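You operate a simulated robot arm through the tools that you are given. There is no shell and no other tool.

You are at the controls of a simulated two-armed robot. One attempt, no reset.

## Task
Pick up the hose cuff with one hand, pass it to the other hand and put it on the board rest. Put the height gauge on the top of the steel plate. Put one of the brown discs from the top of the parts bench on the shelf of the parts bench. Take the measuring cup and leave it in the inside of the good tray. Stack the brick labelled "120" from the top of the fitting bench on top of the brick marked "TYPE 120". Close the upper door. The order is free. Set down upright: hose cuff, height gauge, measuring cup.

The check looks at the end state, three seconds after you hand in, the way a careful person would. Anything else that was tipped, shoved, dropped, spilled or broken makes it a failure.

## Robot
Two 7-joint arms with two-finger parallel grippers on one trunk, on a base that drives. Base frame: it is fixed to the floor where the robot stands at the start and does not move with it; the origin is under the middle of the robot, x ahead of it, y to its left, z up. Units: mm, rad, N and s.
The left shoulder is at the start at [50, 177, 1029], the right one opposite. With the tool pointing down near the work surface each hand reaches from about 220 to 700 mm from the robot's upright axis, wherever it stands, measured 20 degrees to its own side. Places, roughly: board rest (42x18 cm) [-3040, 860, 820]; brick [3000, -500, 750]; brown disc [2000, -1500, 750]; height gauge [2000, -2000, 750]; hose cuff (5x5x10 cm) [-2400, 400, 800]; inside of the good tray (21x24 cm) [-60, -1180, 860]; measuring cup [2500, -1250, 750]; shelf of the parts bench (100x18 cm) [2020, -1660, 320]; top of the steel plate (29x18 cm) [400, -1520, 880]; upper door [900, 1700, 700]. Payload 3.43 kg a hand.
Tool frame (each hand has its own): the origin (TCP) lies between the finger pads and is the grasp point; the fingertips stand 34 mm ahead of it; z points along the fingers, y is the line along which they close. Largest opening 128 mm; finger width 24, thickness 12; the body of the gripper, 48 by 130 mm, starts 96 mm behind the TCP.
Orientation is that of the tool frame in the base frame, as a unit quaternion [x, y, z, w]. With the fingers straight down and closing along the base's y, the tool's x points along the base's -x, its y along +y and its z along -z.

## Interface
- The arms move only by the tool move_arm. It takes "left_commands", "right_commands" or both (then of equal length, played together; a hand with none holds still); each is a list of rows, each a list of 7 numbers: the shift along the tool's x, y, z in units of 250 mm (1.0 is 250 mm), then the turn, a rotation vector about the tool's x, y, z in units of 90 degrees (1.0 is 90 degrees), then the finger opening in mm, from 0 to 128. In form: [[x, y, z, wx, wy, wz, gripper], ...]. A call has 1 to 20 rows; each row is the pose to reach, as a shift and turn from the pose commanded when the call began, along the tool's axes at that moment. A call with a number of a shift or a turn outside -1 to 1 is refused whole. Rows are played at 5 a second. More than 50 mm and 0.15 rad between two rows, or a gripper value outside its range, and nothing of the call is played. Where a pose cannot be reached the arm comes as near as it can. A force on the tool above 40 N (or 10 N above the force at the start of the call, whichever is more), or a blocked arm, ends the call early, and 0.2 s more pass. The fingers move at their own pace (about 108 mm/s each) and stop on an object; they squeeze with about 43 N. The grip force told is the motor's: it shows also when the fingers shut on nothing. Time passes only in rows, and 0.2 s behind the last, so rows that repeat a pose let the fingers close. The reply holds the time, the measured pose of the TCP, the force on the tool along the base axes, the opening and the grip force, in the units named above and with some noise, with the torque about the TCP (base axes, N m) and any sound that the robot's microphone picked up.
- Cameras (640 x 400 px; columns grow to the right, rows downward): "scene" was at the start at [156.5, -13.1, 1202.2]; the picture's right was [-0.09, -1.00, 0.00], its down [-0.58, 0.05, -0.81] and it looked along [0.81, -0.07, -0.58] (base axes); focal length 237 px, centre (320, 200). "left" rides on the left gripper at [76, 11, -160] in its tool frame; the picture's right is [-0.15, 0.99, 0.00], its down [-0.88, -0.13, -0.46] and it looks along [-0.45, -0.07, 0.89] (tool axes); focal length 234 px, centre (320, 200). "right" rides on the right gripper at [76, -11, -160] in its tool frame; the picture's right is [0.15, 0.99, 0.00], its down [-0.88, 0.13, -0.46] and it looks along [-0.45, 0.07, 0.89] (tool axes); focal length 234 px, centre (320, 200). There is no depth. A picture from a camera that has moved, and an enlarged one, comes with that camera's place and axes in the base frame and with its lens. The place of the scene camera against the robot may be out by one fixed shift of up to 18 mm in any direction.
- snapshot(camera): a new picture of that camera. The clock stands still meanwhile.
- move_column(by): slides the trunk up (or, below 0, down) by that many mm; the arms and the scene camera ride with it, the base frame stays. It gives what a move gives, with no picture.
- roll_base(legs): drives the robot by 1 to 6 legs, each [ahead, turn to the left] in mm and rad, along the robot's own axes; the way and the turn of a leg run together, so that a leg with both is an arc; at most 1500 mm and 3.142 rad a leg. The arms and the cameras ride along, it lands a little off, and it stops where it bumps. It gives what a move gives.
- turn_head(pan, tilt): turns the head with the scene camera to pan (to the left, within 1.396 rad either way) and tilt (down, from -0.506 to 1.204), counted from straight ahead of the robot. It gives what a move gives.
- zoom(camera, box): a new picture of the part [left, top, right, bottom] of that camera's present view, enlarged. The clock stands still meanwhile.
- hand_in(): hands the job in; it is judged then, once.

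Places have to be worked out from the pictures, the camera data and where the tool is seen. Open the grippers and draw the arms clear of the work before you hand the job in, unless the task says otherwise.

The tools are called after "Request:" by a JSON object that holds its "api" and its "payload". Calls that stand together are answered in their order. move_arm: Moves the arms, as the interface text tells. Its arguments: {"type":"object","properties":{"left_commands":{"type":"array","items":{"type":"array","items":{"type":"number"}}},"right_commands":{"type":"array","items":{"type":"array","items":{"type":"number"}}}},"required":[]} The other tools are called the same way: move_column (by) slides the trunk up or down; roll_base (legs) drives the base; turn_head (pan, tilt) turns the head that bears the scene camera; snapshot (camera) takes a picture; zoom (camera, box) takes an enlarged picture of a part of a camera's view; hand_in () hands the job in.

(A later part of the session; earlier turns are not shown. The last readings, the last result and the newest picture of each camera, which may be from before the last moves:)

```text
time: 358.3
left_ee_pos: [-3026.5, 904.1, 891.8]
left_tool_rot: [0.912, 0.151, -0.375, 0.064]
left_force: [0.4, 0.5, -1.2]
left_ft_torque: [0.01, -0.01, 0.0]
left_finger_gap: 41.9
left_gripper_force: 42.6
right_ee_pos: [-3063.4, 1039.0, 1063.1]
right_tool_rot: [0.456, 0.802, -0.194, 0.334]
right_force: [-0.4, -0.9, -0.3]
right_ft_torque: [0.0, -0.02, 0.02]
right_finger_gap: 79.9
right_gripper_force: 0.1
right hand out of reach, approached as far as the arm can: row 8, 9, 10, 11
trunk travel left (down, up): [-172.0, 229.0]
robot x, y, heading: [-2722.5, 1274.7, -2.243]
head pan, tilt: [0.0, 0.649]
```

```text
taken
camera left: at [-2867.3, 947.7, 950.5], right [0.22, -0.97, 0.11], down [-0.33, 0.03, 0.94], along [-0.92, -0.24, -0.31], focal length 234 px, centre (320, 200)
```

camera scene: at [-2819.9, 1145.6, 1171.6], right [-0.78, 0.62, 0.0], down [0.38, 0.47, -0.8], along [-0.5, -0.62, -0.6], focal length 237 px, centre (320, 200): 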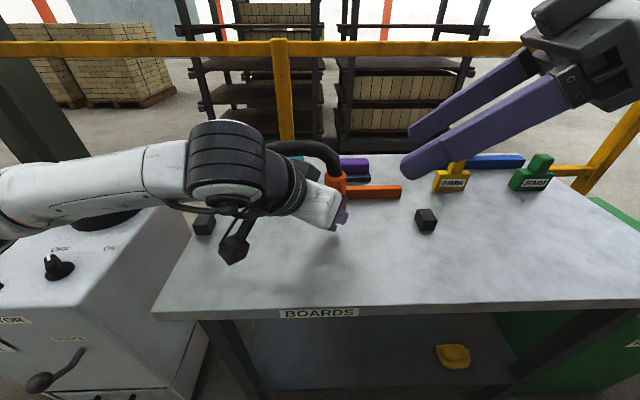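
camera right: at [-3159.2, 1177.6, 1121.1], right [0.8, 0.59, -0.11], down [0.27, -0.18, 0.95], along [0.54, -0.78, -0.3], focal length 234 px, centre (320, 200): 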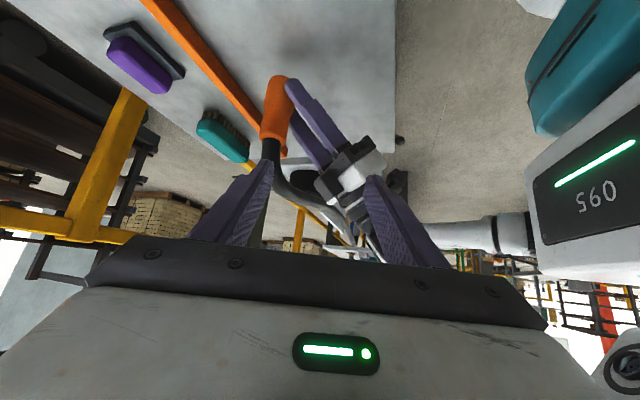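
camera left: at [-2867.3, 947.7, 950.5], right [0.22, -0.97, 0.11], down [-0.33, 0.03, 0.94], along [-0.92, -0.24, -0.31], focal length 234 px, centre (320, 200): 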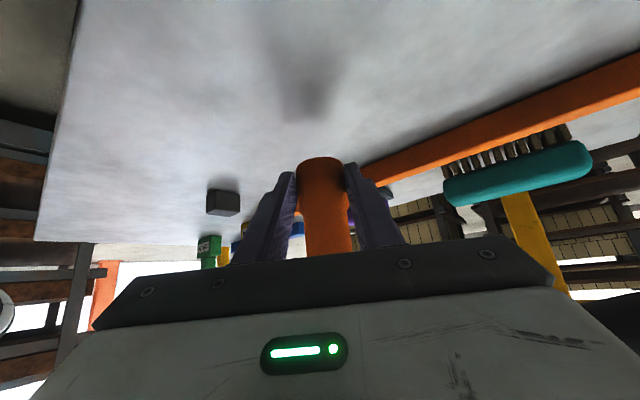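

The right hand is limited with so much yaw. By geometry ~90° between the hands still clears, so I reduce the right hand's yaw by 0.2 and move to the adjusted pre-grasp pose.

Request:
{"api": "move_arm", "payload": {"right_commands": [[0.009, -0.048, 0.075, 0.03, 0, 0.029, 80], [0.018, -0.097, 0.15, 0.06, 0, 0.059, 80], [0.027, -0.145, 0.225, 0.0894, 0.001, 0.088, 80], [0.027, -0.145, 0.225, 0.0894, 0.001, 0.088, 80]]}}

Request:
{"api": "snapshot", "payload": {"camera": "right"}}

Request:
{"api": "snapshot", "payload": {"camera": "scene"}}

```text
time: 359.3
left_ee_pos: [-3027.5, 905.5, 892.7]
left_tool_rot: [0.912, 0.151, -0.376, 0.064]
left_force: [0.3, -0.9, -0.3]
left_ft_torque: [0.02, -0.02, 0.0]
left_finger_gap: 41.8
left_gripper_force: 42.4
right_ee_pos: [-3075.6, 989.6, 1019.7]
right_tool_rot: [0.532, 0.753, -0.227, 0.314]
right_force: [0.1, 0.6, 0.4]
right_ft_torque: [-0.01, 0.01, -0.03]
right_finger_gap: 79.9
right_gripper_force: 0.0
trunk travel left (down, up): [-172.0, 229.0]
robot x, y, heading: [-2724.0, 1270.9, -2.24]
head pan, tilt: [0.0, 0.649]
```

```text
taken
camera right: at [-3143.2, 1144.8, 1077.5], right [0.9, 0.42, -0.11], down [0.23, -0.23, 0.95], along [0.38, -0.88, -0.3], focal length 234 px, centre (320, 200)
```

right: 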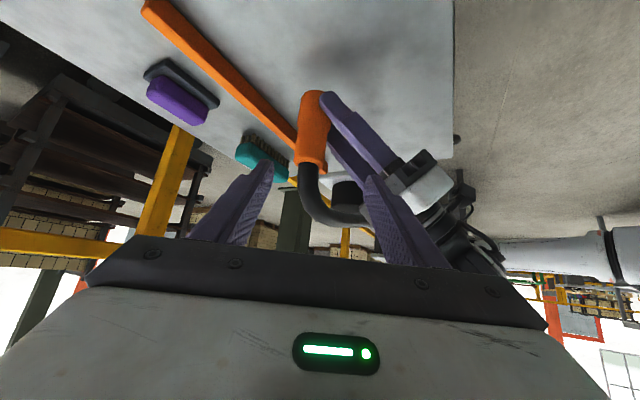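

```text
taken
camera scene: at [-2820.2, 1145.7, 1171.6], right [-0.78, 0.62, 0.0], down [0.38, 0.47, -0.8], along [-0.5, -0.62, -0.6], focal length 237 px, centre (320, 200)
```

scene: 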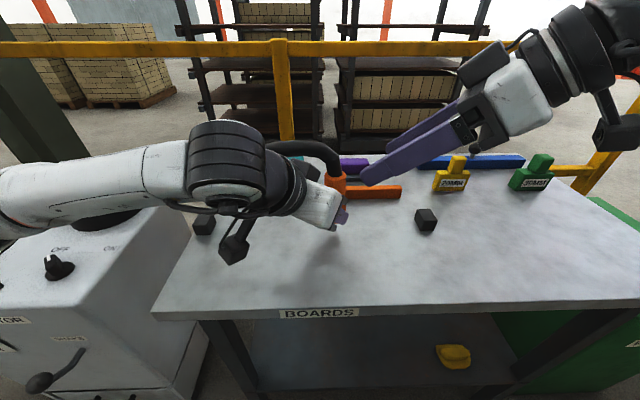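

The right hand reached its pre-grasp pose. I advance most of the way and re-check alignment.

Request:
{"api": "move_arm", "payload": {"right_commands": [[0.006, -0.011, 0.1, 0, 0, 0, 80], [0.012, -0.022, 0.2, 0, 0, 0, 80], [0.018, -0.033, 0.29, 0, 0, 0, 80], [0.018, -0.033, 0.29, 0, 0, 0, 80]]}}

Request:
{"api": "snapshot", "payload": {"camera": "right"}}

Request:
{"api": "zoom", "payload": {"camera": "scene", "box": [260, 100, 440, 240]}}

Request:
{"api": "snapshot", "payload": {"camera": "left"}}

```text
time: 360.3
left_ee_pos: [-3027.3, 904.3, 889.4]
left_tool_rot: [0.912, 0.151, -0.375, 0.065]
left_force: [2.0, -2.8, -6.8]
left_ft_torque: [-0.12, 0.16, -0.14]
left_finger_gap: 41.8
left_gripper_force: 43.1
right_ee_pos: [-3066.9, 941.1, 965.6]
right_tool_rot: [0.531, 0.753, -0.228, 0.315]
right_force: [-2.1, 2.2, 6.4]
right_ft_torque: [0.07, -0.24, 0.14]
right_finger_gap: 79.1
right_gripper_force: 0.1
trunk travel left (down, up): [-172.0, 229.0]
robot x, y, heading: [-2717.8, 1277.3, -2.247]
head pan, tilt: [0.0, 0.649]
```

```text
taken
camera right: at [-3133.8, 1095.4, 1023.5], right [0.9, 0.42, -0.11], down [0.23, -0.23, 0.95], along [0.38, -0.88, -0.3], focal length 234 px, centre (320, 200)
```

right: 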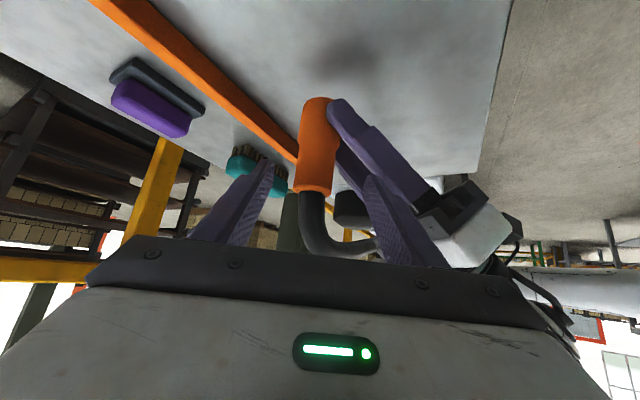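

```text
2.86 times, centred on (350, 170) of scene
camera zoom: at [-2820.2, 1145.7, 1171.6], right [-0.78, 0.62, 0.0], down [0.38, 0.47, -0.8], along [-0.5, -0.62, -0.6], focal length 678 px, centre (234, 286)
```

zoom: 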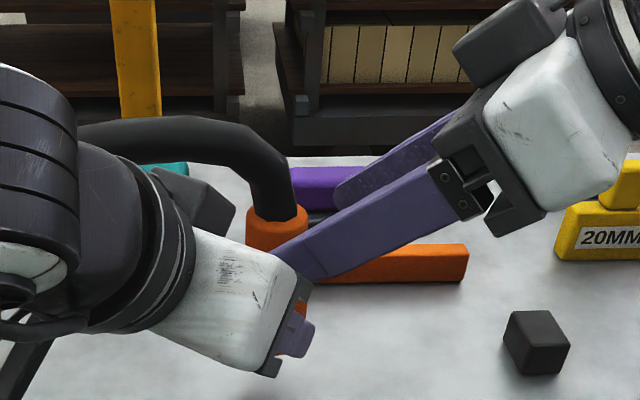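

```text
taken
camera left: at [-2867.2, 947.5, 950.0], right [0.22, -0.97, 0.11], down [-0.33, 0.03, 0.94], along [-0.92, -0.25, -0.32], focal length 234 px, centre (320, 200)
```

left: 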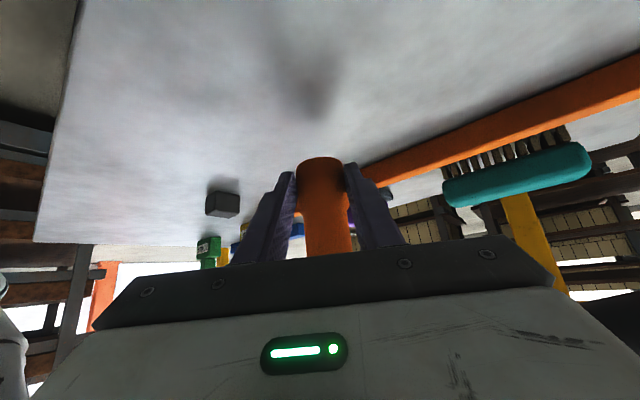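

The right finger touches the left hand's fingers (≈6 N). I back off, narrow the right opening to 56 mm and go in ~12 mm higher on the cuff.

Request:
{"api": "move_arm", "payload": {"right_commands": [[0, 0, -0.1, 0, 0, 0, 80], [-0.03, 0, -0.12, 0, 0, 0, 56], [-0.07, 0, -0.08, 0, 0, 0, 56], [-0.07, 0, 0, 0, 0, 0, 56], [-0.07, 0, 0, 0, 0, 0, 56]]}}

Request:
{"api": "snapshot", "payload": {"camera": "right"}}

Request:
{"api": "zoom", "payload": {"camera": "scene", "box": [260, 100, 440, 240]}}

```text
time: 361.5
left_ee_pos: [-3027.7, 905.9, 892.2]
left_tool_rot: [0.912, 0.15, -0.375, 0.064]
left_force: [0.0, 0.7, -0.8]
left_ft_torque: [-0.04, -0.06, 0.0]
left_finger_gap: 41.8
left_gripper_force: 43.3
right_ee_pos: [-3061.0, 928.9, 978.5]
right_tool_rot: [0.532, 0.753, -0.226, 0.315]
right_force: [0.6, 0.0, -1.2]
right_ft_torque: [-0.01, -0.01, 0.02]
right_finger_gap: 56.1
right_gripper_force: 0.1
trunk travel left (down, up): [-172.0, 229.0]
robot x, y, heading: [-2721.6, 1274.6, -2.238]
head pan, tilt: [0.0, 0.649]
```

```text
taken
camera right: at [-3128.8, 1084.5, 1036.1], right [0.9, 0.42, -0.11], down [0.23, -0.23, 0.95], along [0.38, -0.88, -0.3], focal length 234 px, centre (320, 200)
```

right: 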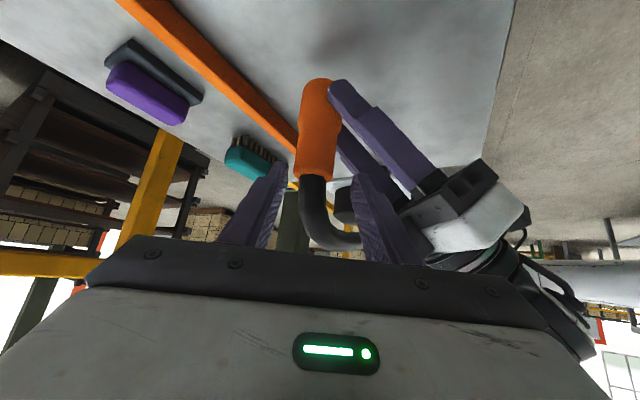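

```text
2.86 times, centred on (350, 170) of scene
camera zoom: at [-2820.2, 1145.7, 1171.6], right [-0.78, 0.62, 0.0], down [0.38, 0.47, -0.8], along [-0.5, -0.62, -0.6], focal length 678 px, centre (234, 286)
```

zoom: 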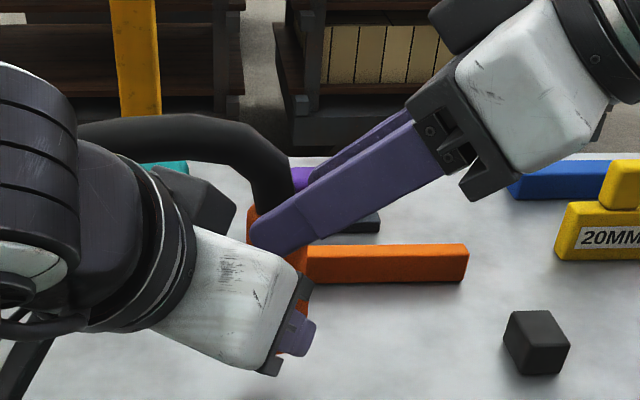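

Aligned and clear. I bring the right hand down onto the upper part of the cuff.

Request:
{"api": "move_arm", "payload": {"right_commands": [[0.014, 0, 0.03, 0, 0, 0, 56], [0.028, 0, 0.06, 0, 0, 0, 56], [0.04, 0, 0.082, 0, 0, 0, 56], [0.04, 0, 0.082, 0, 0, 0, 56]]}}

Request:
{"api": "snapshot", "payload": {"camera": "right"}}

Request:
{"api": "zoom", "payload": {"camera": "scene", "box": [260, 100, 440, 240]}}

```text
time: 362.5
left_ee_pos: [-3028.3, 904.1, 891.6]
left_tool_rot: [0.912, 0.15, -0.376, 0.063]
left_force: [-0.1, 0.2, -1.5]
left_ft_torque: [-0.01, -0.04, 0.01]
left_finger_gap: 41.7
left_gripper_force: 42.5
right_ee_pos: [-3059.9, 921.5, 956.7]
right_tool_rot: [0.532, 0.754, -0.226, 0.314]
right_force: [0.2, 0.5, 0.0]
right_ft_torque: [0.06, -0.01, 0.02]
right_finger_gap: 56.3
right_gripper_force: 0.1
trunk travel left (down, up): [-172.0, 229.0]
robot x, y, heading: [-2718.5, 1274.6, -2.242]
head pan, tilt: [0.0, 0.649]
```

```text
taken
camera right: at [-3127.3, 1076.5, 1014.8], right [0.9, 0.43, -0.11], down [0.23, -0.23, 0.95], along [0.38, -0.88, -0.3], focal length 234 px, centre (320, 200)
```

right: 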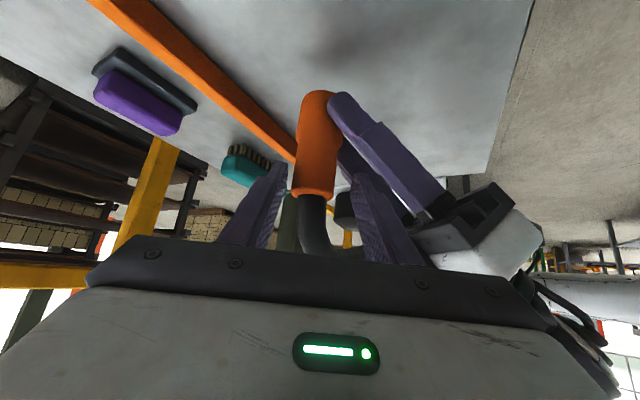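

```text
2.86 times, centred on (350, 170) of scene
camera zoom: at [-2820.2, 1145.7, 1171.6], right [-0.78, 0.62, 0.0], down [0.38, 0.47, -0.8], along [-0.5, -0.62, -0.6], focal length 678 px, centre (234, 286)
```

zoom: 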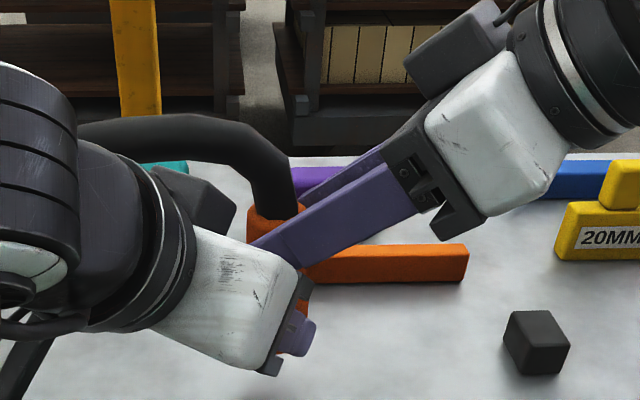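

The right fingers flank the cuff's upper part with no contact forces. I close the right hand.

Request:
{"api": "move_arm", "payload": {"right_commands": [[0, 0, 0, 0, 0, 0, 46], [0, 0, 0, 0, 0, 0, 40], [0, 0, 0, 0, 0, 0, 28], [0, 0, 0, 0, 0, 0, 28]]}}

Request:
{"api": "snapshot", "payload": {"camera": "right"}}

```text
time: 363.5
left_ee_pos: [-3027.1, 905.7, 891.3]
left_tool_rot: [0.913, 0.149, -0.375, 0.063]
left_force: [19.6, 8.8, 4.2]
left_ft_torque: [-0.22, 0.5, -0.14]
left_finger_gap: 42.0
left_gripper_force: 43.1
right_ee_pos: [-3064.4, 920.8, 957.8]
right_tool_rot: [0.534, 0.751, -0.231, 0.311]
right_force: [-20.2, -8.5, -4.9]
right_ft_torque: [-0.24, 0.93, -0.52]
right_finger_gap: 37.1
right_gripper_force: 42.6
trunk travel left (down, up): [-172.0, 229.0]
robot x, y, heading: [-2722.2, 1270.2, -2.241]
head pan, tilt: [0.0, 0.649]
```

```text
taken
camera right: at [-3129.1, 1076.5, 1014.9], right [0.9, 0.42, -0.12], down [0.23, -0.23, 0.95], along [0.37, -0.88, -0.3], focal length 234 px, centre (320, 200)
```

right: 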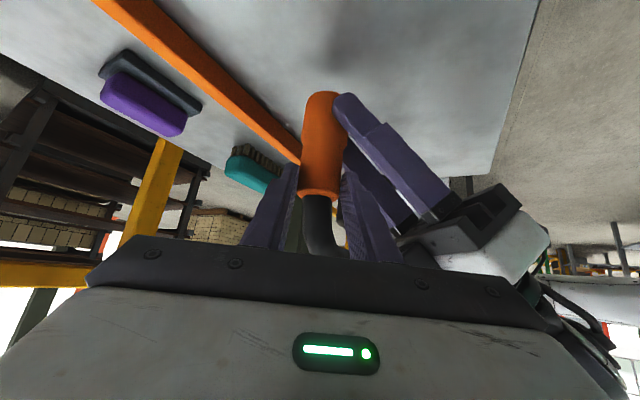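

Both hands hold the cuff, with ~22 N between them. I relax the right hand ~4 mm sideways to relieve it, then release the left hand.

Request:
{"api": "move_arm", "payload": {"right_commands": [[0, -0.01, 0, 0, 0, 0, 28], [0, -0.018, 0, 0, 0, 0, 28], [0, -0.018, 0, 0, 0, 0, 28]]}}

```text
time: 364.3
left_ee_pos: [-3029.0, 905.6, 891.9]
left_tool_rot: [0.912, 0.151, -0.376, 0.065]
left_force: [6.6, 6.2, 2.9]
left_ft_torque: [0.04, 0.12, -0.06]
left_finger_gap: 41.8
left_gripper_force: 43.7
right_ee_pos: [-3064.0, 919.9, 958.2]
right_tool_rot: [0.531, 0.754, -0.227, 0.314]
right_force: [-7.0, -6.1, -2.5]
right_ft_torque: [-0.41, 0.51, -0.28]
right_finger_gap: 37.2
right_gripper_force: 43.3
trunk travel left (down, up): [-172.0, 229.0]
robot x, y, heading: [-2721.1, 1272.0, -2.241]
head pan, tilt: [0.0, 0.649]
```

Now I open the left hand and withdraw it along its approach direction.

Request:
{"api": "move_arm", "payload": {"left_commands": [[0, 0, 0, 0, 0, 0, 50], [0, 0, 0, 0, 0, 0, 64], [0, 0, 0, 0, 0, 0, 64], [0, 0, -0.08, 0, 0, 0, 64], [0, 0, -0.18, 0, 0, 0, 64], [0, 0, -0.3, 0, 0, 0, 64], [0, 0, -0.44, 0, 0, 0, 64], [0, 0, -0.44, 0, 0, 0, 64]]}}

Request:
{"api": "snapshot", "payload": {"camera": "right"}}

Request:
{"api": "snapshot", "payload": {"camera": "scene"}}

Request:
{"api": "snapshot", "payload": {"camera": "left"}}

```text
time: 366.1
left_ee_pos: [-2955.7, 929.6, 971.4]
left_tool_rot: [0.912, 0.152, -0.375, 0.065]
left_force: [-0.7, -0.1, 0.1]
left_ft_torque: [0.0, 0.01, 0.01]
left_finger_gap: 64.1
left_gripper_force: 0.1
right_ee_pos: [-3065.0, 920.0, 957.0]
right_tool_rot: [0.532, 0.754, -0.226, 0.313]
right_force: [-0.5, -0.6, 0.1]
right_ft_torque: [0.03, 0.04, 0.0]
right_finger_gap: 37.1
right_gripper_force: 43.2
trunk travel left (down, up): [-172.0, 229.0]
robot x, y, heading: [-2721.1, 1270.6, -2.24]
head pan, tilt: [0.0, 0.649]
```

```text
taken
camera right: at [-3132.1, 1075.6, 1014.9], right [0.9, 0.43, -0.11], down [0.23, -0.23, 0.95], along [0.38, -0.88, -0.3], focal length 234 px, centre (320, 200)
```

right: 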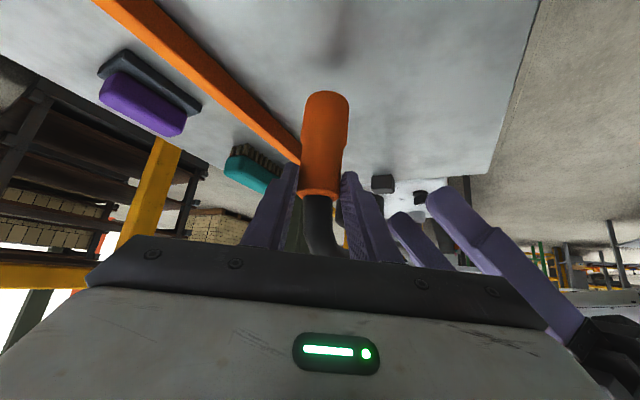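

```text
taken
camera scene: at [-2820.2, 1145.7, 1171.6], right [-0.78, 0.62, 0.0], down [0.38, 0.47, -0.8], along [-0.5, -0.62, -0.6], focal length 237 px, centre (320, 200)
```

scene: 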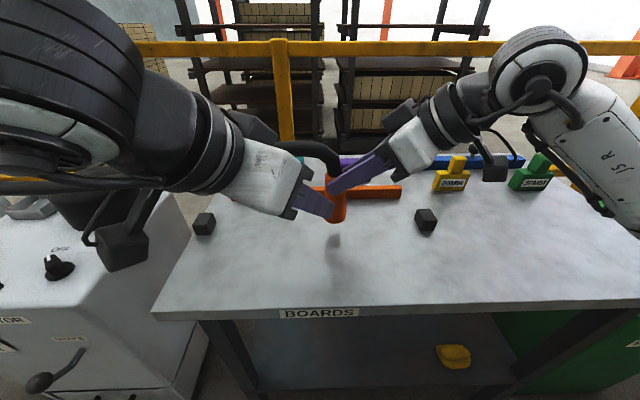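

```text
taken
camera left: at [-2794.5, 973.7, 1029.3], right [0.22, -0.97, 0.11], down [-0.33, 0.03, 0.94], along [-0.92, -0.24, -0.32], focal length 234 px, centre (320, 200)
```

left: 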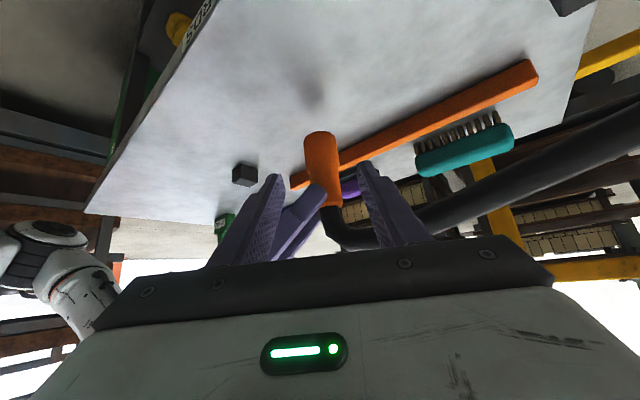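

The pass succeeded: the right hand alone now holds the cuff. I withdraw the left hand further away.

Request:
{"api": "move_arm", "payload": {"left_commands": [[0, 0, -0.15, 0, 0, 0, 80], [0, 0.05, -0.3, 0, 0, 0, 80], [0, 0.2, -0.38, 0, 0, 0, 80], [0, 0.36, -0.4, 0, 0, 0, 80], [0, 0.5, -0.4, 0, 0, 0, 80], [0, 0.5, -0.4, 0, 0, 0, 80]]}}

Request:
{"api": "move_arm", "payload": {"right_commands": [[0.02, 0, 0.02, 0, 0, 0, 28], [0.045, 0, 0.045, 0, 0, 0, 28], [0.07, 0, 0.07, 0, 0, 0, 28], [0.082, 0, 0.082, 0, 0, 0, 28], [0.082, 0, 0.082, 0, 0, 0, 28]]}}

Request:
{"api": "snapshot", "payload": {"camera": "scene"}}

Request:
{"api": "snapshot", "payload": {"camera": "right"}}

```text
time: 367.5
left_ee_pos: [-2847.6, 833.6, 1041.8]
left_tool_rot: [0.913, 0.151, -0.375, 0.064]
left_force: [-0.3, 0.2, -0.8]
left_ft_torque: [0.0, 0.01, -0.05]
left_finger_gap: 79.8
left_gripper_force: 0.0
right_ee_pos: [-3065.7, 922.6, 956.4]
right_tool_rot: [0.532, 0.753, -0.226, 0.314]
right_force: [0.9, 0.7, -0.5]
right_ft_torque: [0.02, 0.0, 0.0]
right_finger_gap: 37.1
right_gripper_force: 43.7
trunk travel left (down, up): [-172.0, 229.0]
robot x, y, heading: [-2720.9, 1276.8, -2.242]
head pan, tilt: [0.0, 0.649]
```

```text
time: 368.7
left_ee_pos: [-2847.9, 834.6, 1041.5]
left_tool_rot: [0.913, 0.15, -0.375, 0.064]
left_force: [-0.4, -0.2, -0.5]
left_ft_torque: [-0.01, 0.04, 0.02]
left_finger_gap: 80.0
left_gripper_force: 0.0
right_ee_pos: [-3064.5, 921.2, 927.1]
right_tool_rot: [0.532, 0.753, -0.227, 0.313]
right_force: [0.1, -0.6, -0.5]
right_ft_torque: [0.03, 0.01, 0.01]
right_finger_gap: 37.1
right_gripper_force: 43.1
trunk travel left (down, up): [-172.0, 229.0]
robot x, y, heading: [-2720.2, 1273.8, -2.243]
head pan, tilt: [0.0, 0.649]
```

```text
taken
camera scene: at [-2820.2, 1145.7, 1171.6], right [-0.78, 0.62, 0.0], down [0.38, 0.47, -0.8], along [-0.5, -0.62, -0.6], focal length 237 px, centre (320, 200)
```

scene: 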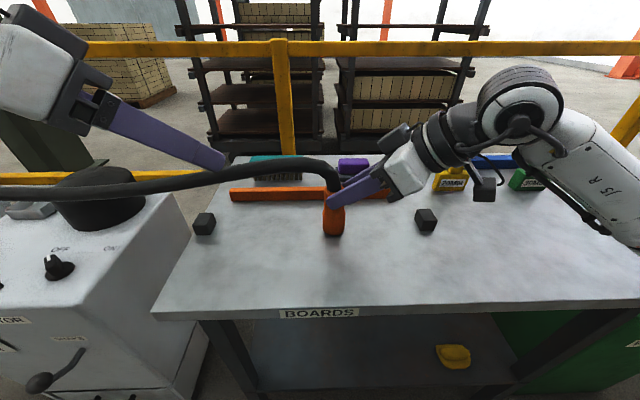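

```text
taken
camera right: at [-3131.6, 1075.7, 985.1], right [0.9, 0.42, -0.11], down [0.23, -0.23, 0.95], along [0.38, -0.88, -0.3], focal length 234 px, centre (320, 200)
```

right: 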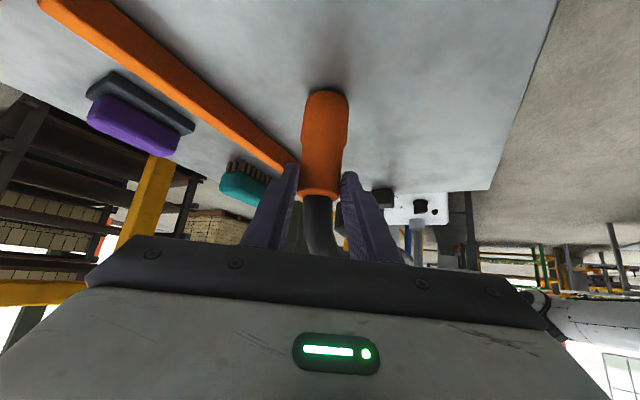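

Only a few mm remain. I lower slowly to contact.

Request:
{"api": "move_arm", "payload": {"right_commands": [[0.005, 0, 0.005, 0, 0, 0, 28], [0.01, 0, 0.01, 0, 0, 0, 28], [0.014, 0, 0.014, 0, 0, 0, 28], [0.018, 0, 0.018, 0, 0, 0, 28]]}}

```text
time: 369.7
left_ee_pos: [-2848.5, 834.0, 1040.8]
left_tool_rot: [0.912, 0.15, -0.376, 0.063]
left_force: [0.7, -0.5, 0.9]
left_ft_torque: [0.02, -0.02, -0.01]
left_finger_gap: 79.9
left_gripper_force: 0.0
right_ee_pos: [-3064.4, 921.7, 922.0]
right_tool_rot: [0.531, 0.754, -0.226, 0.314]
right_force: [-0.6, -0.2, 0.3]
right_ft_torque: [-0.01, 0.0, -0.03]
right_finger_gap: 37.1
right_gripper_force: 42.8
trunk travel left (down, up): [-172.0, 229.0]
robot x, y, heading: [-2724.0, 1274.5, -2.239]
head pan, tilt: [0.0, 0.649]
```

Request:
{"api": "move_arm", "payload": {"right_commands": [[0.004, 0, 0.004, 0, 0, 0, 28], [0.008, 0, 0.008, 0, 0, 0, 28], [0.012, 0, 0.012, 0, 0, 0, 28]]}}

```text
time: 370.5
left_ee_pos: [-2847.4, 835.8, 1043.2]
left_tool_rot: [0.912, 0.15, -0.376, 0.065]
left_force: [0.4, 0.4, -0.7]
left_ft_torque: [-0.03, 0.06, -0.02]
left_finger_gap: 79.9
left_gripper_force: 0.1
right_ee_pos: [-3064.6, 921.1, 921.2]
right_tool_rot: [0.53, 0.752, -0.23, 0.317]
right_force: [-2.9, 8.9, 21.8]
right_ft_torque: [0.41, -0.26, 0.16]
right_finger_gap: 37.1
right_gripper_force: 42.5
trunk travel left (down, up): [-172.0, 229.0]
robot x, y, heading: [-2721.1, 1273.4, -2.24]
head pan, tilt: [0.0, 0.649]
```

Contact. I unload, open the right hand, and withdraw along its approach direction.

Request:
{"api": "move_arm", "payload": {"right_commands": [[-0.009, 0, -0.009, 0, 0, 0, 28], [-0.009, 0, -0.009, 0, 0, 0, 44], [-0.009, 0, -0.009, 0, 0, 0, 60], [-0.009, 0, -0.009, 0, 0, 0, 64], [-0.009, 0, -0.009, 0, 0, 0, 64]]}}

Request:
{"api": "snapshot", "payload": {"camera": "right"}}

Request:
{"api": "snapshot", "payload": {"camera": "left"}}

```text
time: 371.7
left_ee_pos: [-2847.4, 835.7, 1042.4]
left_tool_rot: [0.912, 0.152, -0.375, 0.065]
left_force: [0.7, -0.5, 0.0]
left_ft_torque: [0.02, 0.0, 0.03]
left_finger_gap: 79.7
left_gripper_force: 0.0
right_ee_pos: [-3063.0, 921.0, 920.0]
right_tool_rot: [0.532, 0.753, -0.227, 0.314]
right_force: [-0.6, 0.3, 0.8]
right_ft_torque: [-0.01, -0.01, 0.0]
right_finger_gap: 64.0
right_gripper_force: 0.0
trunk travel left (down, up): [-172.0, 229.0]
robot x, y, heading: [-2719.7, 1276.0, -2.24]
head pan, tilt: [0.0, 0.649]
```

```text
taken
camera right: at [-3131.5, 1075.7, 978.4], right [0.9, 0.43, -0.11], down [0.23, -0.23, 0.95], along [0.38, -0.88, -0.3], focal length 234 px, centre (320, 200)
```

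right: 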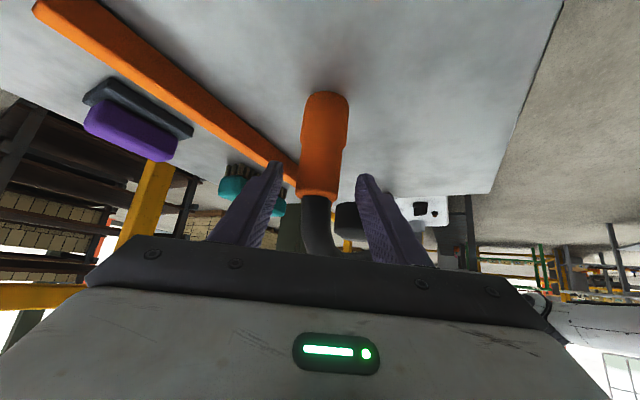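

```text
taken
camera left: at [-2688.1, 878.0, 1100.4], right [0.22, -0.97, 0.11], down [-0.33, 0.03, 0.94], along [-0.92, -0.24, -0.31], focal length 234 px, centre (320, 200)
```

left: 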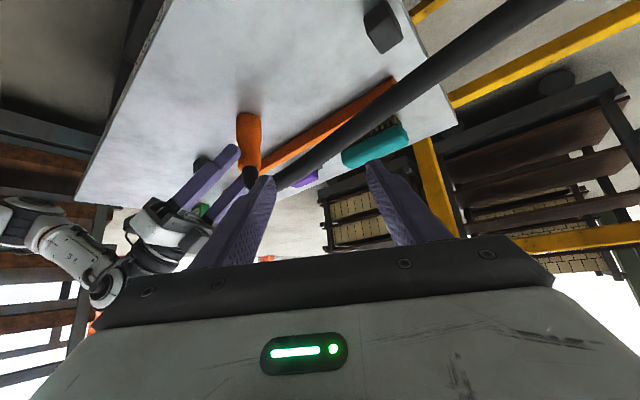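

The cuff stands upright on the board rest. I withdraw the right hand and lift the left hand clear of the hose.

Request:
{"api": "move_arm", "payload": {"right_commands": [[0, 0, -0.1, 0, 0, 0, 64], [0, 0, -0.24, 0, 0, 0, 70], [0, 0, -0.38, 0, 0, 0, 80], [-0.05, -0.05, -0.52, 0, 0, 0, 80], [-0.1, -0.15, -0.62, 0, 0, 0, 80], [-0.1, -0.2, -0.62, 0, 0, 0, 80]], "left_commands": [[-0.05, 0, -0.05, 0, 0, 0, 80], [-0.12, 0, -0.12, 0, 0, 0, 80], [-0.2, 0, -0.2, 0, 0, 0, 80], [-0.25, 0, -0.3, 0, 0, 0, 80], [-0.25, 0, -0.4, 0, 0, 0, 80], [-0.25, 0, -0.4, 0, 0, 0, 80]]}}

Request:
{"api": "snapshot", "payload": {"camera": "scene"}}

```text
time: 373.1
left_ee_pos: [-2822.6, 844.1, 1158.8]
left_tool_rot: [0.912, 0.15, -0.376, 0.063]
left_force: [0.4, 0.5, 0.4]
left_ft_torque: [-0.01, 0.01, -0.01]
left_finger_gap: 79.9
left_gripper_force: 0.0
right_ee_pos: [-3106.8, 996.1, 1021.4]
right_tool_rot: [0.532, 0.753, -0.226, 0.315]
right_force: [-0.7, -0.8, 0.3]
right_ft_torque: [0.01, -0.03, -0.06]
right_finger_gap: 79.9
right_gripper_force: 0.0
right hand out of reach, approached as far as the arm can: row 5, 6
trunk travel left (down, up): [-172.0, 229.0]
robot x, y, heading: [-2721.4, 1272.6, -2.236]
head pan, tilt: [0.0, 0.649]
```

```text
taken
camera scene: at [-2820.2, 1145.7, 1171.6], right [-0.78, 0.62, 0.0], down [0.38, 0.47, -0.8], along [-0.5, -0.62, -0.6], focal length 237 px, centre (320, 200)
```

scene: 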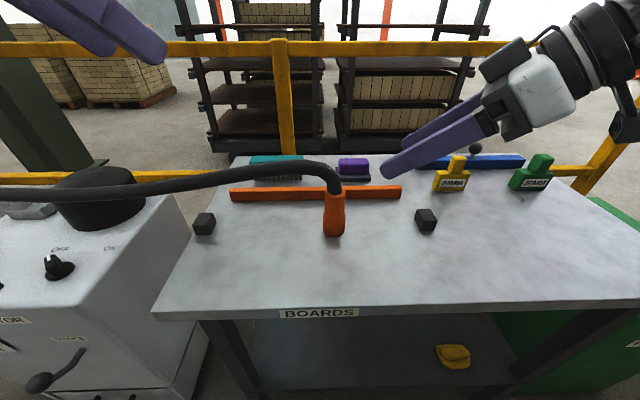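

The cuff stands between the black blocks. Now I return both hands to the neutral tool-down pose.

Request:
{"api": "move_arm", "payload": {"right_commands": [[0, 0, -0.08, 0.0258, 0.0462, 0.0622, 80], [0.002, 0.03, -0.16, 0.0516, 0.0924, 0.1244, 80], [0.003, 0.05, -0.22, 0.0774, 0.1386, 0.1866, 80], [0.004, 0.07, -0.27, 0.1032, 0.1848, 0.2488, 80], [0.005, 0.09, -0.31, 0.129, 0.231, 0.311, 100], [0.006, 0.11, -0.34, 0.1548, 0.2772, 0.3732, 128], [0.007, 0.13, -0.36, 0.1806, 0.3234, 0.4354, 128], [0.008, 0.15, -0.38, 0.2064, 0.3696, 0.4976, 128], [0.009, 0.16, -0.395, 0.2322, 0.4158, 0.5598, 128], [0.01, 0.17, -0.406, 0.258, 0.462, 0.622, 128], [0.01, 0.17, -0.406, 0.258, 0.462, 0.622, 128]], "left_commands": [[0, 0, 0, -0.0136, 0.0485, -0.0333, 80], [0, 0, 0, -0.0272, 0.0971, -0.0666, 80], [0, 0, 0, -0.0408, 0.1456, -0.0999, 80], [0, 0, 0, -0.0544, 0.1942, -0.1332, 80], [0, 0, 0, -0.068, 0.2427, -0.1665, 100], [0, 0, 0, -0.0816, 0.2912, -0.1998, 128], [0, 0, 0, -0.0952, 0.3398, -0.2331, 128], [0, 0, 0, -0.1088, 0.3883, -0.2664, 128], [0, 0, 0, -0.1224, 0.4369, -0.2997, 128], [0, 0, 0, -0.136, 0.4854, -0.333, 128], [0, 0, 0, -0.136, 0.4854, -0.333, 128]]}}

Request:
{"api": "snapshot", "payload": {"camera": "scene"}}

```text
time: 375.5
left_ee_pos: [-2821.6, 845.8, 1156.4]
left_tool_rot: [0.905, 0.425, 0.0, 0.001]
left_force: [0.0, 0.5, -0.3]
left_ft_torque: [-0.02, -0.01, 0.0]
left_finger_gap: 128.2
left_gripper_force: 0.1
right_ee_pos: [-3088.4, 1079.8, 1090.5]
right_tool_rot: [0.905, 0.425, -0.001, -0.001]
right_force: [-0.8, 0.3, -0.2]
right_ft_torque: [-0.02, 0.0, 0.01]
right_finger_gap: 128.1
right_gripper_force: 0.0
trunk travel left (down, up): [-172.0, 229.0]
robot x, y, heading: [-2718.6, 1272.2, -2.24]
head pan, tilt: [0.0, 0.649]
```

```text
taken
camera scene: at [-2820.2, 1145.7, 1171.6], right [-0.78, 0.62, 0.0], down [0.38, 0.47, -0.8], along [-0.5, -0.62, -0.6], focal length 237 px, centre (320, 200)
```

scene: 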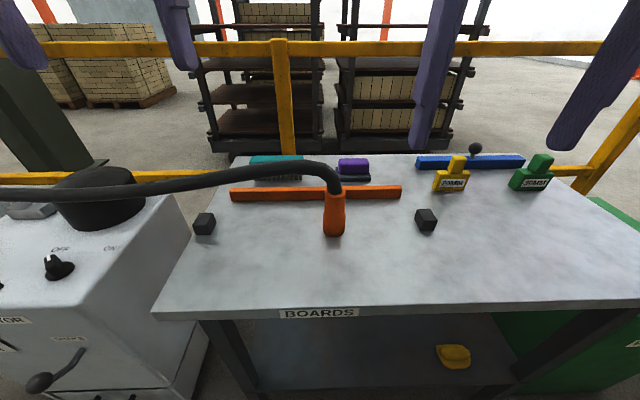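

All tasks but the door are done. I back away and drive toward the upper door area, stopping to look on the way.

Request:
{"api": "roll_base", "payload": {"legs": [[-250, 0], [0, 1.0], [0, 0.99]]}}

Request:
{"api": "turn_head", "payload": {"pan": 0.0, "tilt": 0.25}}

Request:
{"api": "snapshot", "payload": {"camera": "scene"}}

```text
time: 382.4
left_ee_pos: [-2134.0, 1541.0, 1156.3]
left_tool_rot: [0.146, 0.989, 0.001, 0.0]
left_force: [-1.0, 0.6, -0.5]
left_ft_torque: [-0.03, -0.01, -0.04]
left_finger_gap: 128.0
left_gripper_force: 0.0
right_ee_pos: [-2247.1, 1204.7, 1089.7]
right_tool_rot: [0.146, 0.989, -0.001, 0.001]
right_force: [0.5, 0.0, -0.6]
right_ft_torque: [-0.06, 0.0, 0.01]
right_finger_gap: 128.0
right_gripper_force: 0.0
trunk travel left (down, up): [-172.0, 229.0]
robot x, y, heading: [-2569.1, 1467.5, -0.273]
head pan, tilt: [0.0, 0.649]
```

```text
time: 383.2
left_ee_pos: [-2133.6, 1542.2, 1156.0]
left_tool_rot: [0.145, 0.989, 0.001, 0.0]
left_force: [-0.3, -0.2, -0.7]
left_ft_torque: [0.01, 0.05, -0.02]
left_finger_gap: 128.3
left_gripper_force: 0.0
right_ee_pos: [-2247.6, 1204.7, 1090.7]
right_tool_rot: [0.147, 0.989, -0.001, 0.001]
right_force: [0.0, -0.3, 0.0]
right_ft_torque: [-0.01, 0.0, 0.02]
right_finger_gap: 127.9
right_gripper_force: 0.0
trunk travel left (down, up): [-172.0, 229.0]
robot x, y, heading: [-2565.6, 1471.1, -0.273]
head pan, tilt: [0.0, 0.25]
```

```text
taken
camera scene: at [-2411.4, 1418.3, 1208.1], right [-0.27, -0.96, 0.0], down [-0.24, 0.07, -0.97], along [0.93, -0.26, -0.25], focal length 237 px, centre (320, 200)
```

scene: 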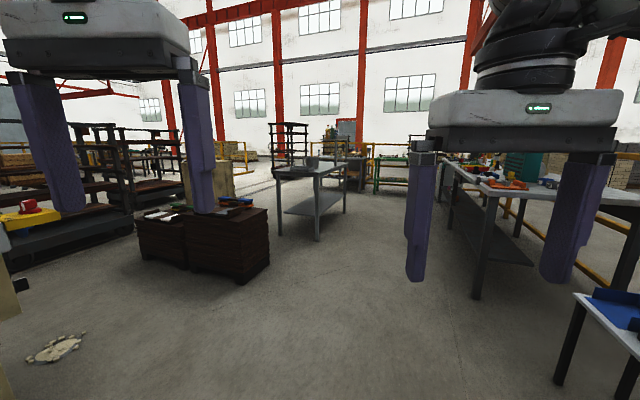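

From several views the pale cabinet's door face seems to point toward (+x,−y), near (890,1790); the direct gap is narrow, so I take the known free route back around. First leg: back toward the QA bench aisle.

Request:
{"api": "roll_base", "payload": {"legs": [[0, -0.259], [1030, 0], [1030, 0], [0, -0.17], [700, 0], [700, 0]]}}

Request:
{"api": "turn_head", "payload": {"pan": 0.3, "tilt": 0.25}}

Request:
{"api": "snapshot", "payload": {"camera": "scene"}}

```text
time: 401.9
left_ee_pos: [679.1, -624.9, 1156.2]
left_tool_rot: [0.365, 0.931, 0.001, 0.0]
left_force: [-0.4, -0.5, 0.2]
left_ft_torque: [0.04, 0.01, -0.02]
left_finger_gap: 127.9
left_gripper_force: 0.0
right_ee_pos: [427.8, -876.9, 1090.2]
right_tool_rot: [0.366, 0.931, -0.002, 0.0]
right_force: [0.0, -0.9, 0.7]
right_ft_torque: [0.02, 0.0, -0.01]
right_finger_gap: 128.0
right_gripper_force: 0.0
trunk travel left (down, up): [-172.0, 229.0]
robot x, y, heading: [255.4, -498.2, -0.722]
head pan, tilt: [0.0, 0.25]
```

```text
time: 402.7
left_ee_pos: [678.6, -624.7, 1157.0]
left_tool_rot: [0.365, 0.931, 0.002, 0.0]
left_force: [0.0, -0.5, -0.1]
left_ft_torque: [0.0, -0.02, 0.03]
left_finger_gap: 127.9
left_gripper_force: 0.0
right_ee_pos: [428.1, -877.3, 1090.4]
right_tool_rot: [0.366, 0.931, -0.001, 0.0]
right_force: [0.4, -0.2, 0.1]
right_ft_torque: [0.01, -0.01, 0.0]
right_finger_gap: 128.1
right_gripper_force: 0.0
trunk travel left (down, up): [-172.0, 229.0]
robot x, y, heading: [260.1, -495.2, -0.725]
head pan, tilt: [0.3, 0.25]
```

```text
taken
camera scene: at [391.9, -590.4, 1208.1], right [-0.41, -0.91, 0.0], down [-0.22, 0.1, -0.97], along [0.88, -0.4, -0.25], focal length 237 px, centre (320, 200)
```

scene: 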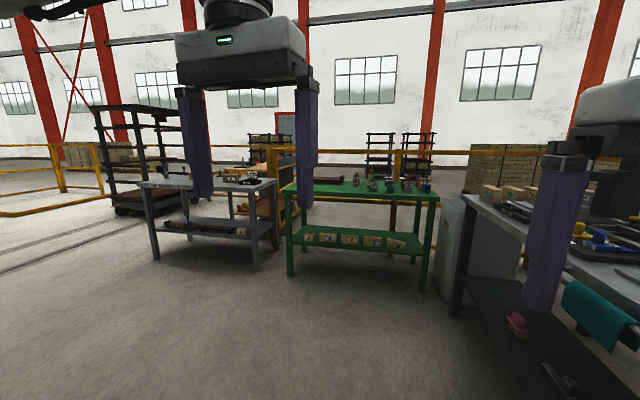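

I continue around the right end of the left bench and up to the far side.

Request:
{"api": "roll_base", "payload": {"legs": [[0, 0.394], [784, 0], [0, 0.494], [912, 0], [0, 1.017]]}}

Request:
{"api": "turn_head", "payload": {"pan": 0.4, "tilt": 0.25}}

Request:
{"api": "snapshot", "payload": {"camera": "scene"}}

```text
time: 416.5
left_ee_pos: [1855.7, -139.9, 1156.9]
left_tool_rot: [-0.561, 0.828, 0.001, 0.0]
left_force: [0.4, -0.2, -0.6]
left_ft_torque: [-0.01, -0.01, 0.03]
left_finger_gap: 128.2
left_gripper_force: 0.1
right_ee_pos: [2180.8, -283.5, 1090.5]
right_tool_rot: [-0.56, 0.828, 0.001, 0.002]
right_force: [-0.4, -0.6, -0.6]
right_ft_torque: [0.01, 0.01, 0.02]
right_finger_gap: 127.8
right_gripper_force: 0.2
trunk travel left (down, up): [-172.0, 229.0]
robot x, y, heading: [1890.3, -581.5, 1.21]
head pan, tilt: [0.3, 0.25]
```

```text
time: 417.2
left_ee_pos: [1856.6, -140.0, 1156.2]
left_tool_rot: [-0.56, 0.828, 0.001, 0.0]
left_force: [0.2, 0.7, -1.0]
left_ft_torque: [0.0, -0.02, -0.01]
left_finger_gap: 127.8
left_gripper_force: 0.1
right_ee_pos: [2180.2, -283.9, 1090.6]
right_tool_rot: [-0.56, 0.828, 0.0, 0.001]
right_force: [0.3, 0.3, -0.1]
right_ft_torque: [-0.03, 0.0, 0.0]
right_finger_gap: 127.9
right_gripper_force: 0.0
trunk travel left (down, up): [-172.0, 229.0]
robot x, y, heading: [1890.6, -579.1, 1.212]
head pan, tilt: [0.4, 0.25]
```

```text
taken
camera scene: at [1910.9, -425.7, 1208.1], right [1.0, 0.04, 0.0], down [0.01, -0.25, -0.97], along [-0.04, 0.97, -0.25], focal length 237 px, centre (320, 200)
```

scene: 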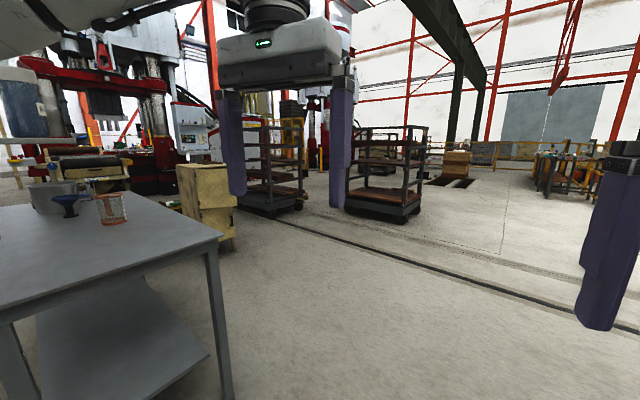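

The pale cabinet is visible now. I zoom in on it.

Request:
{"api": "zoom", "payload": {"camera": "scene", "box": [150, 130, 270, 270]}}

```text
2.86 times, centred on (210, 200) of scene
camera zoom: at [1910.9, -425.7, 1208.1], right [1.0, 0.04, 0.0], down [0.01, -0.25, -0.97], along [-0.04, 0.97, -0.25], focal length 678 px, centre (634, 200)
```

zoom: 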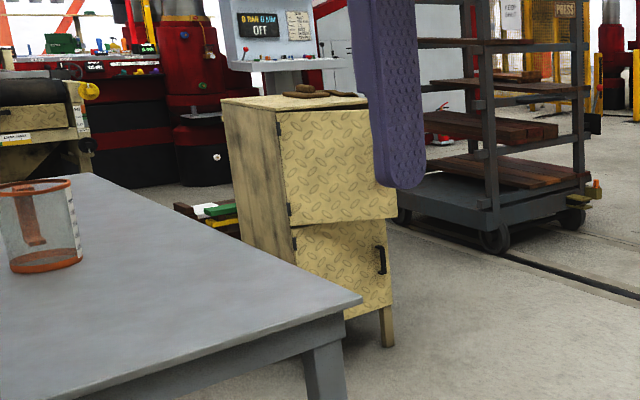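

A cabinet with two doors; the upper one is ajar, hinged on its left side. I drive to stand in front of it.

Request:
{"api": "roll_base", "payload": {"legs": [[0, 0.21], [1090, 0], [0, 0.59], [800, 0], [0, 0.62]]}}

Request:
{"api": "turn_head", "payload": {"pan": 0.0, "tilt": 0.4}}

Request:
{"api": "snapshot", "payload": {"camera": "scene"}}

```text
time: 430.7
left_ee_pos: [1279.4, 1251.6, 1157.8]
left_tool_rot: [0.963, -0.269, 0.0, 0.001]
left_force: [-0.2, 0.4, -0.3]
left_ft_torque: [0.04, 0.0, 0.01]
left_finger_gap: 128.1
left_gripper_force: 0.0
right_ee_pos: [1473.0, 1550.6, 1089.7]
right_tool_rot: [0.963, -0.27, 0.0, -0.002]
right_force: [0.5, -0.5, -0.1]
right_ft_torque: [0.04, 0.0, -0.01]
right_finger_gap: 128.1
right_gripper_force: 0.0
trunk travel left (down, up): [-172.0, 229.0]
robot x, y, heading: [1720.0, 1217.4, 2.618]
head pan, tilt: [0.4, 0.25]
```

```text
time: 431.6
left_ee_pos: [1279.5, 1252.8, 1157.1]
left_tool_rot: [0.963, -0.269, -0.001, 0.002]
left_force: [0.5, 0.0, -0.3]
left_ft_torque: [-0.02, -0.02, -0.01]
left_finger_gap: 127.7
left_gripper_force: 0.1
right_ee_pos: [1473.1, 1551.4, 1090.9]
right_tool_rot: [0.963, -0.27, 0.0, -0.001]
right_force: [-0.3, -0.8, 0.8]
right_ft_torque: [0.0, 0.0, -0.02]
right_finger_gap: 127.9
right_gripper_force: 0.2
trunk travel left (down, up): [-172.0, 229.0]
robot x, y, heading: [1721.9, 1215.9, 2.617]
head pan, tilt: [0.0, 0.4]
```

```text
taken
camera scene: at [1576.6, 1292.2, 1194.2], right [0.5, 0.87, 0.0], down [0.34, -0.19, -0.92], along [-0.8, 0.46, -0.39], focal length 237 px, centre (320, 200)
```

scene: 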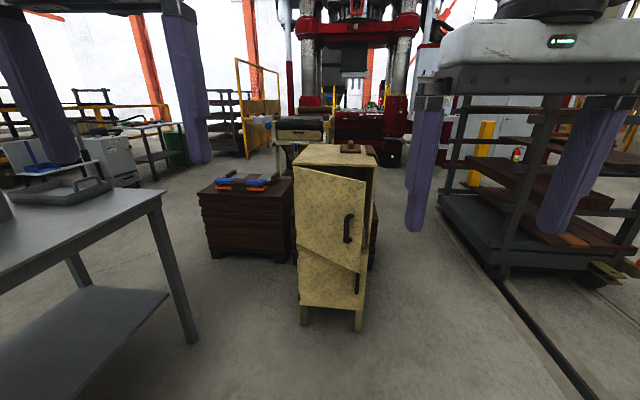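

Request:
{"api": "zoom", "payload": {"camera": "scene", "box": [260, 120, 420, 350]}}

```text
1.74 times, centred on (340, 235) of scene
camera zoom: at [1576.6, 1292.2, 1194.2], right [0.5, 0.87, 0.0], down [0.34, -0.19, -0.92], along [-0.8, 0.46, -0.39], focal length 413 px, centre (285, 139)
```

zoom: 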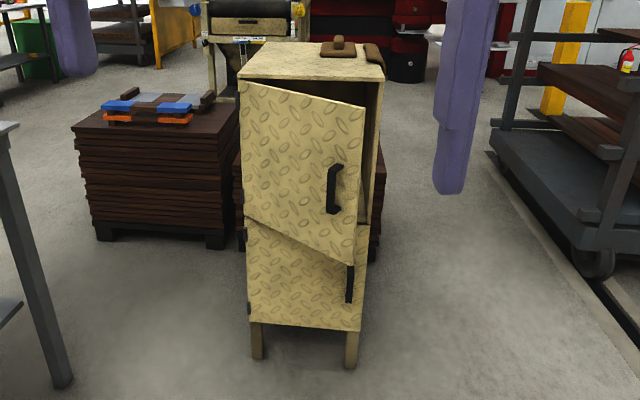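

The upper door is hinged at its left (≈(688,1690)), free edge at ≈(991,1806), open about 33°, z 561–935. I move closer, facing the cabinet squarely.

Request:
{"api": "roll_base", "payload": {"legs": [[0, 0.148], [525, 0], [0, -0.248]]}}

Request:
{"api": "turn_head", "payload": {"pan": -0.1, "tilt": 0.6}}

Request:
{"api": "snapshot", "payload": {"camera": "scene"}}

Request:
{"api": "snapshot", "payload": {"camera": "right"}}

```text
time: 436.1
left_ee_pos: [790.3, 1492.0, 1157.3]
left_tool_rot: [0.949, -0.317, -0.001, 0.003]
left_force: [0.2, 0.2, 1.5]
left_ft_torque: [0.02, 0.04, -0.01]
left_finger_gap: 127.9
left_gripper_force: 0.0
right_ee_pos: [1012.2, 1769.1, 1089.0]
right_tool_rot: [0.948, -0.317, -0.001, -0.001]
right_force: [0.0, 0.9, 1.4]
right_ft_torque: [-0.02, -0.04, -0.06]
right_finger_gap: 127.9
right_gripper_force: 0.0
trunk travel left (down, up): [-172.0, 229.0]
robot x, y, heading: [1219.9, 1410.3, 2.52]
head pan, tilt: [0.0, 0.4]
```

```text
time: 436.9
left_ee_pos: [789.6, 1492.6, 1157.6]
left_tool_rot: [0.949, -0.317, -0.001, 0.001]
left_force: [0.5, 0.7, -0.1]
left_ft_torque: [0.01, 0.0, 0.03]
left_finger_gap: 127.8
left_gripper_force: 0.1
right_ee_pos: [1013.0, 1769.1, 1090.3]
right_tool_rot: [0.948, -0.318, -0.001, -0.001]
right_force: [0.6, 0.2, -0.1]
right_ft_torque: [0.0, 0.03, -0.01]
right_finger_gap: 128.0
right_gripper_force: 0.1
trunk travel left (down, up): [-172.0, 229.0]
robot x, y, heading: [1224.0, 1411.1, 2.515]
head pan, tilt: [-0.099, 0.6]
```

```text
taken
camera scene: at [1099.5, 1505.6, 1176.0], right [0.66, 0.75, 0.0], down [0.42, -0.37, -0.83], along [-0.62, 0.55, -0.56], focal length 237 px, centre (320, 200)
```

scene: 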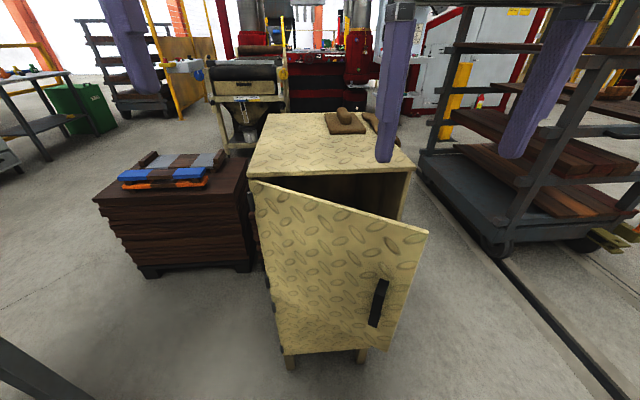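

```text
taken
camera right: at [1078.9, 1732.1, 1249.7], right [-0.48, -0.88, 0.0], down [-0.78, 0.42, 0.46], along [-0.4, 0.22, -0.89], focal length 234 px, centre (320, 200)
```

right: 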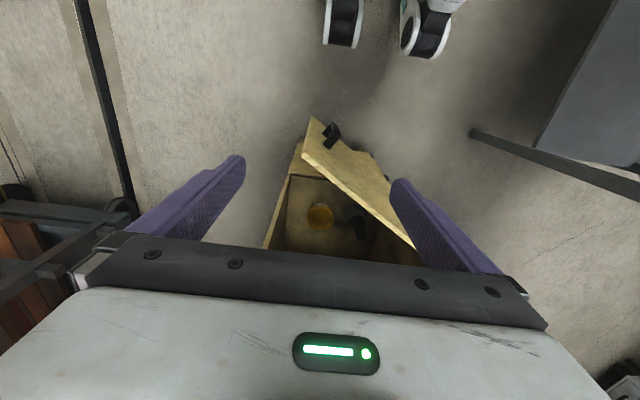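

The door's free edge is at ≈(1007,1795) in the hand-camera frame. I back up 130 mm, then tilt the closed right hand 45° to push the door with its fingertips, above the handle.

Request:
{"api": "roll_base", "payload": {"legs": [[-130, 0]]}}

Request:
{"api": "move_arm", "payload": {"right_commands": [[0, 0, 0.11, 0, -0.071, 0, 60], [0, 0, 0.22, 0, -0.143, 0, 0], [0, 0, 0.33, 0, -0.214, 0, 0], [0, 0, 0.44, 0, -0.286, 0, 0], [0, 0, 0.56, 0, -0.357, 0, 0], [0, 0, 0.68, 0, -0.428, 0, 0], [0, 0, 0.78, 0, -0.5, 0, 0], [0, 0, 0.78, 0, -0.5, 0, 0]]}}

Request:
{"api": "snapshot", "payload": {"camera": "right"}}

Request:
{"api": "snapshot", "payload": {"camera": "scene"}}

```text
time: 438.2
left_ee_pos: [896.1, 1415.2, 1158.0]
left_tool_rot: [0.949, -0.315, 0.0, 0.001]
left_force: [-0.3, -0.9, 0.7]
left_ft_torque: [-0.01, 0.04, 0.01]
left_finger_gap: 128.1
left_gripper_force: 0.1
right_ee_pos: [1117.4, 1692.8, 1090.9]
right_tool_rot: [0.948, -0.317, -0.001, -0.001]
right_force: [-0.4, 0.3, -0.2]
right_ft_torque: [-0.01, 0.0, -0.01]
right_finger_gap: 127.7
right_gripper_force: 0.1
trunk travel left (down, up): [-172.0, 229.0]
robot x, y, heading: [1328.8, 1338.9, 2.516]
head pan, tilt: [-0.099, 0.6]
```

```text
time: 440.0
left_ee_pos: [894.6, 1416.0, 1156.5]
left_tool_rot: [0.949, -0.315, 0.0, 0.001]
left_force: [1.0, -0.2, 0.0]
left_ft_torque: [0.02, 0.0, 0.01]
left_finger_gap: 127.9
left_gripper_force: 0.0
right_ee_pos: [1082.9, 1700.6, 907.6]
right_tool_rot: [0.877, -0.292, -0.363, -0.121]
right_force: [-1.0, 0.1, 0.6]
right_ft_torque: [0.02, 0.03, -0.02]
right_finger_gap: 0.0
right_gripper_force: 33.0
right hand out of reach, approached as far as the arm can: row 7, 8
trunk travel left (down, up): [-172.0, 229.0]
robot x, y, heading: [1327.5, 1337.3, 2.513]
head pan, tilt: [-0.099, 0.6]
```

```text
taken
camera right: at [1221.7, 1609.5, 967.0], right [-0.51, -0.85, -0.1], down [-0.32, 0.07, 0.94], along [-0.8, 0.52, -0.31], focal length 234 px, centre (320, 200)
```

right: 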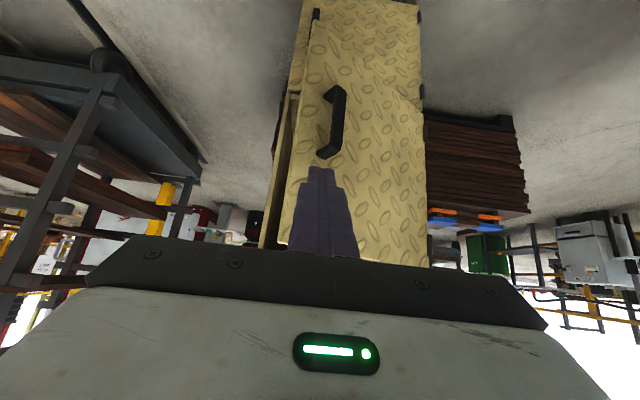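

```text
taken
camera scene: at [1204.2, 1430.1, 1175.9], right [0.66, 0.75, 0.0], down [0.42, -0.37, -0.83], along [-0.62, 0.55, -0.56], focal length 237 px, centre (320, 200)
```

scene: 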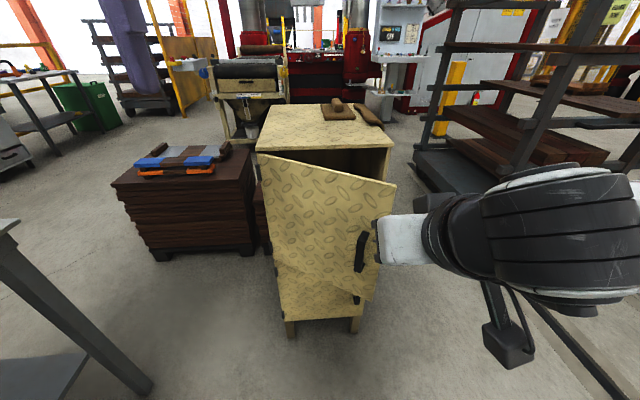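

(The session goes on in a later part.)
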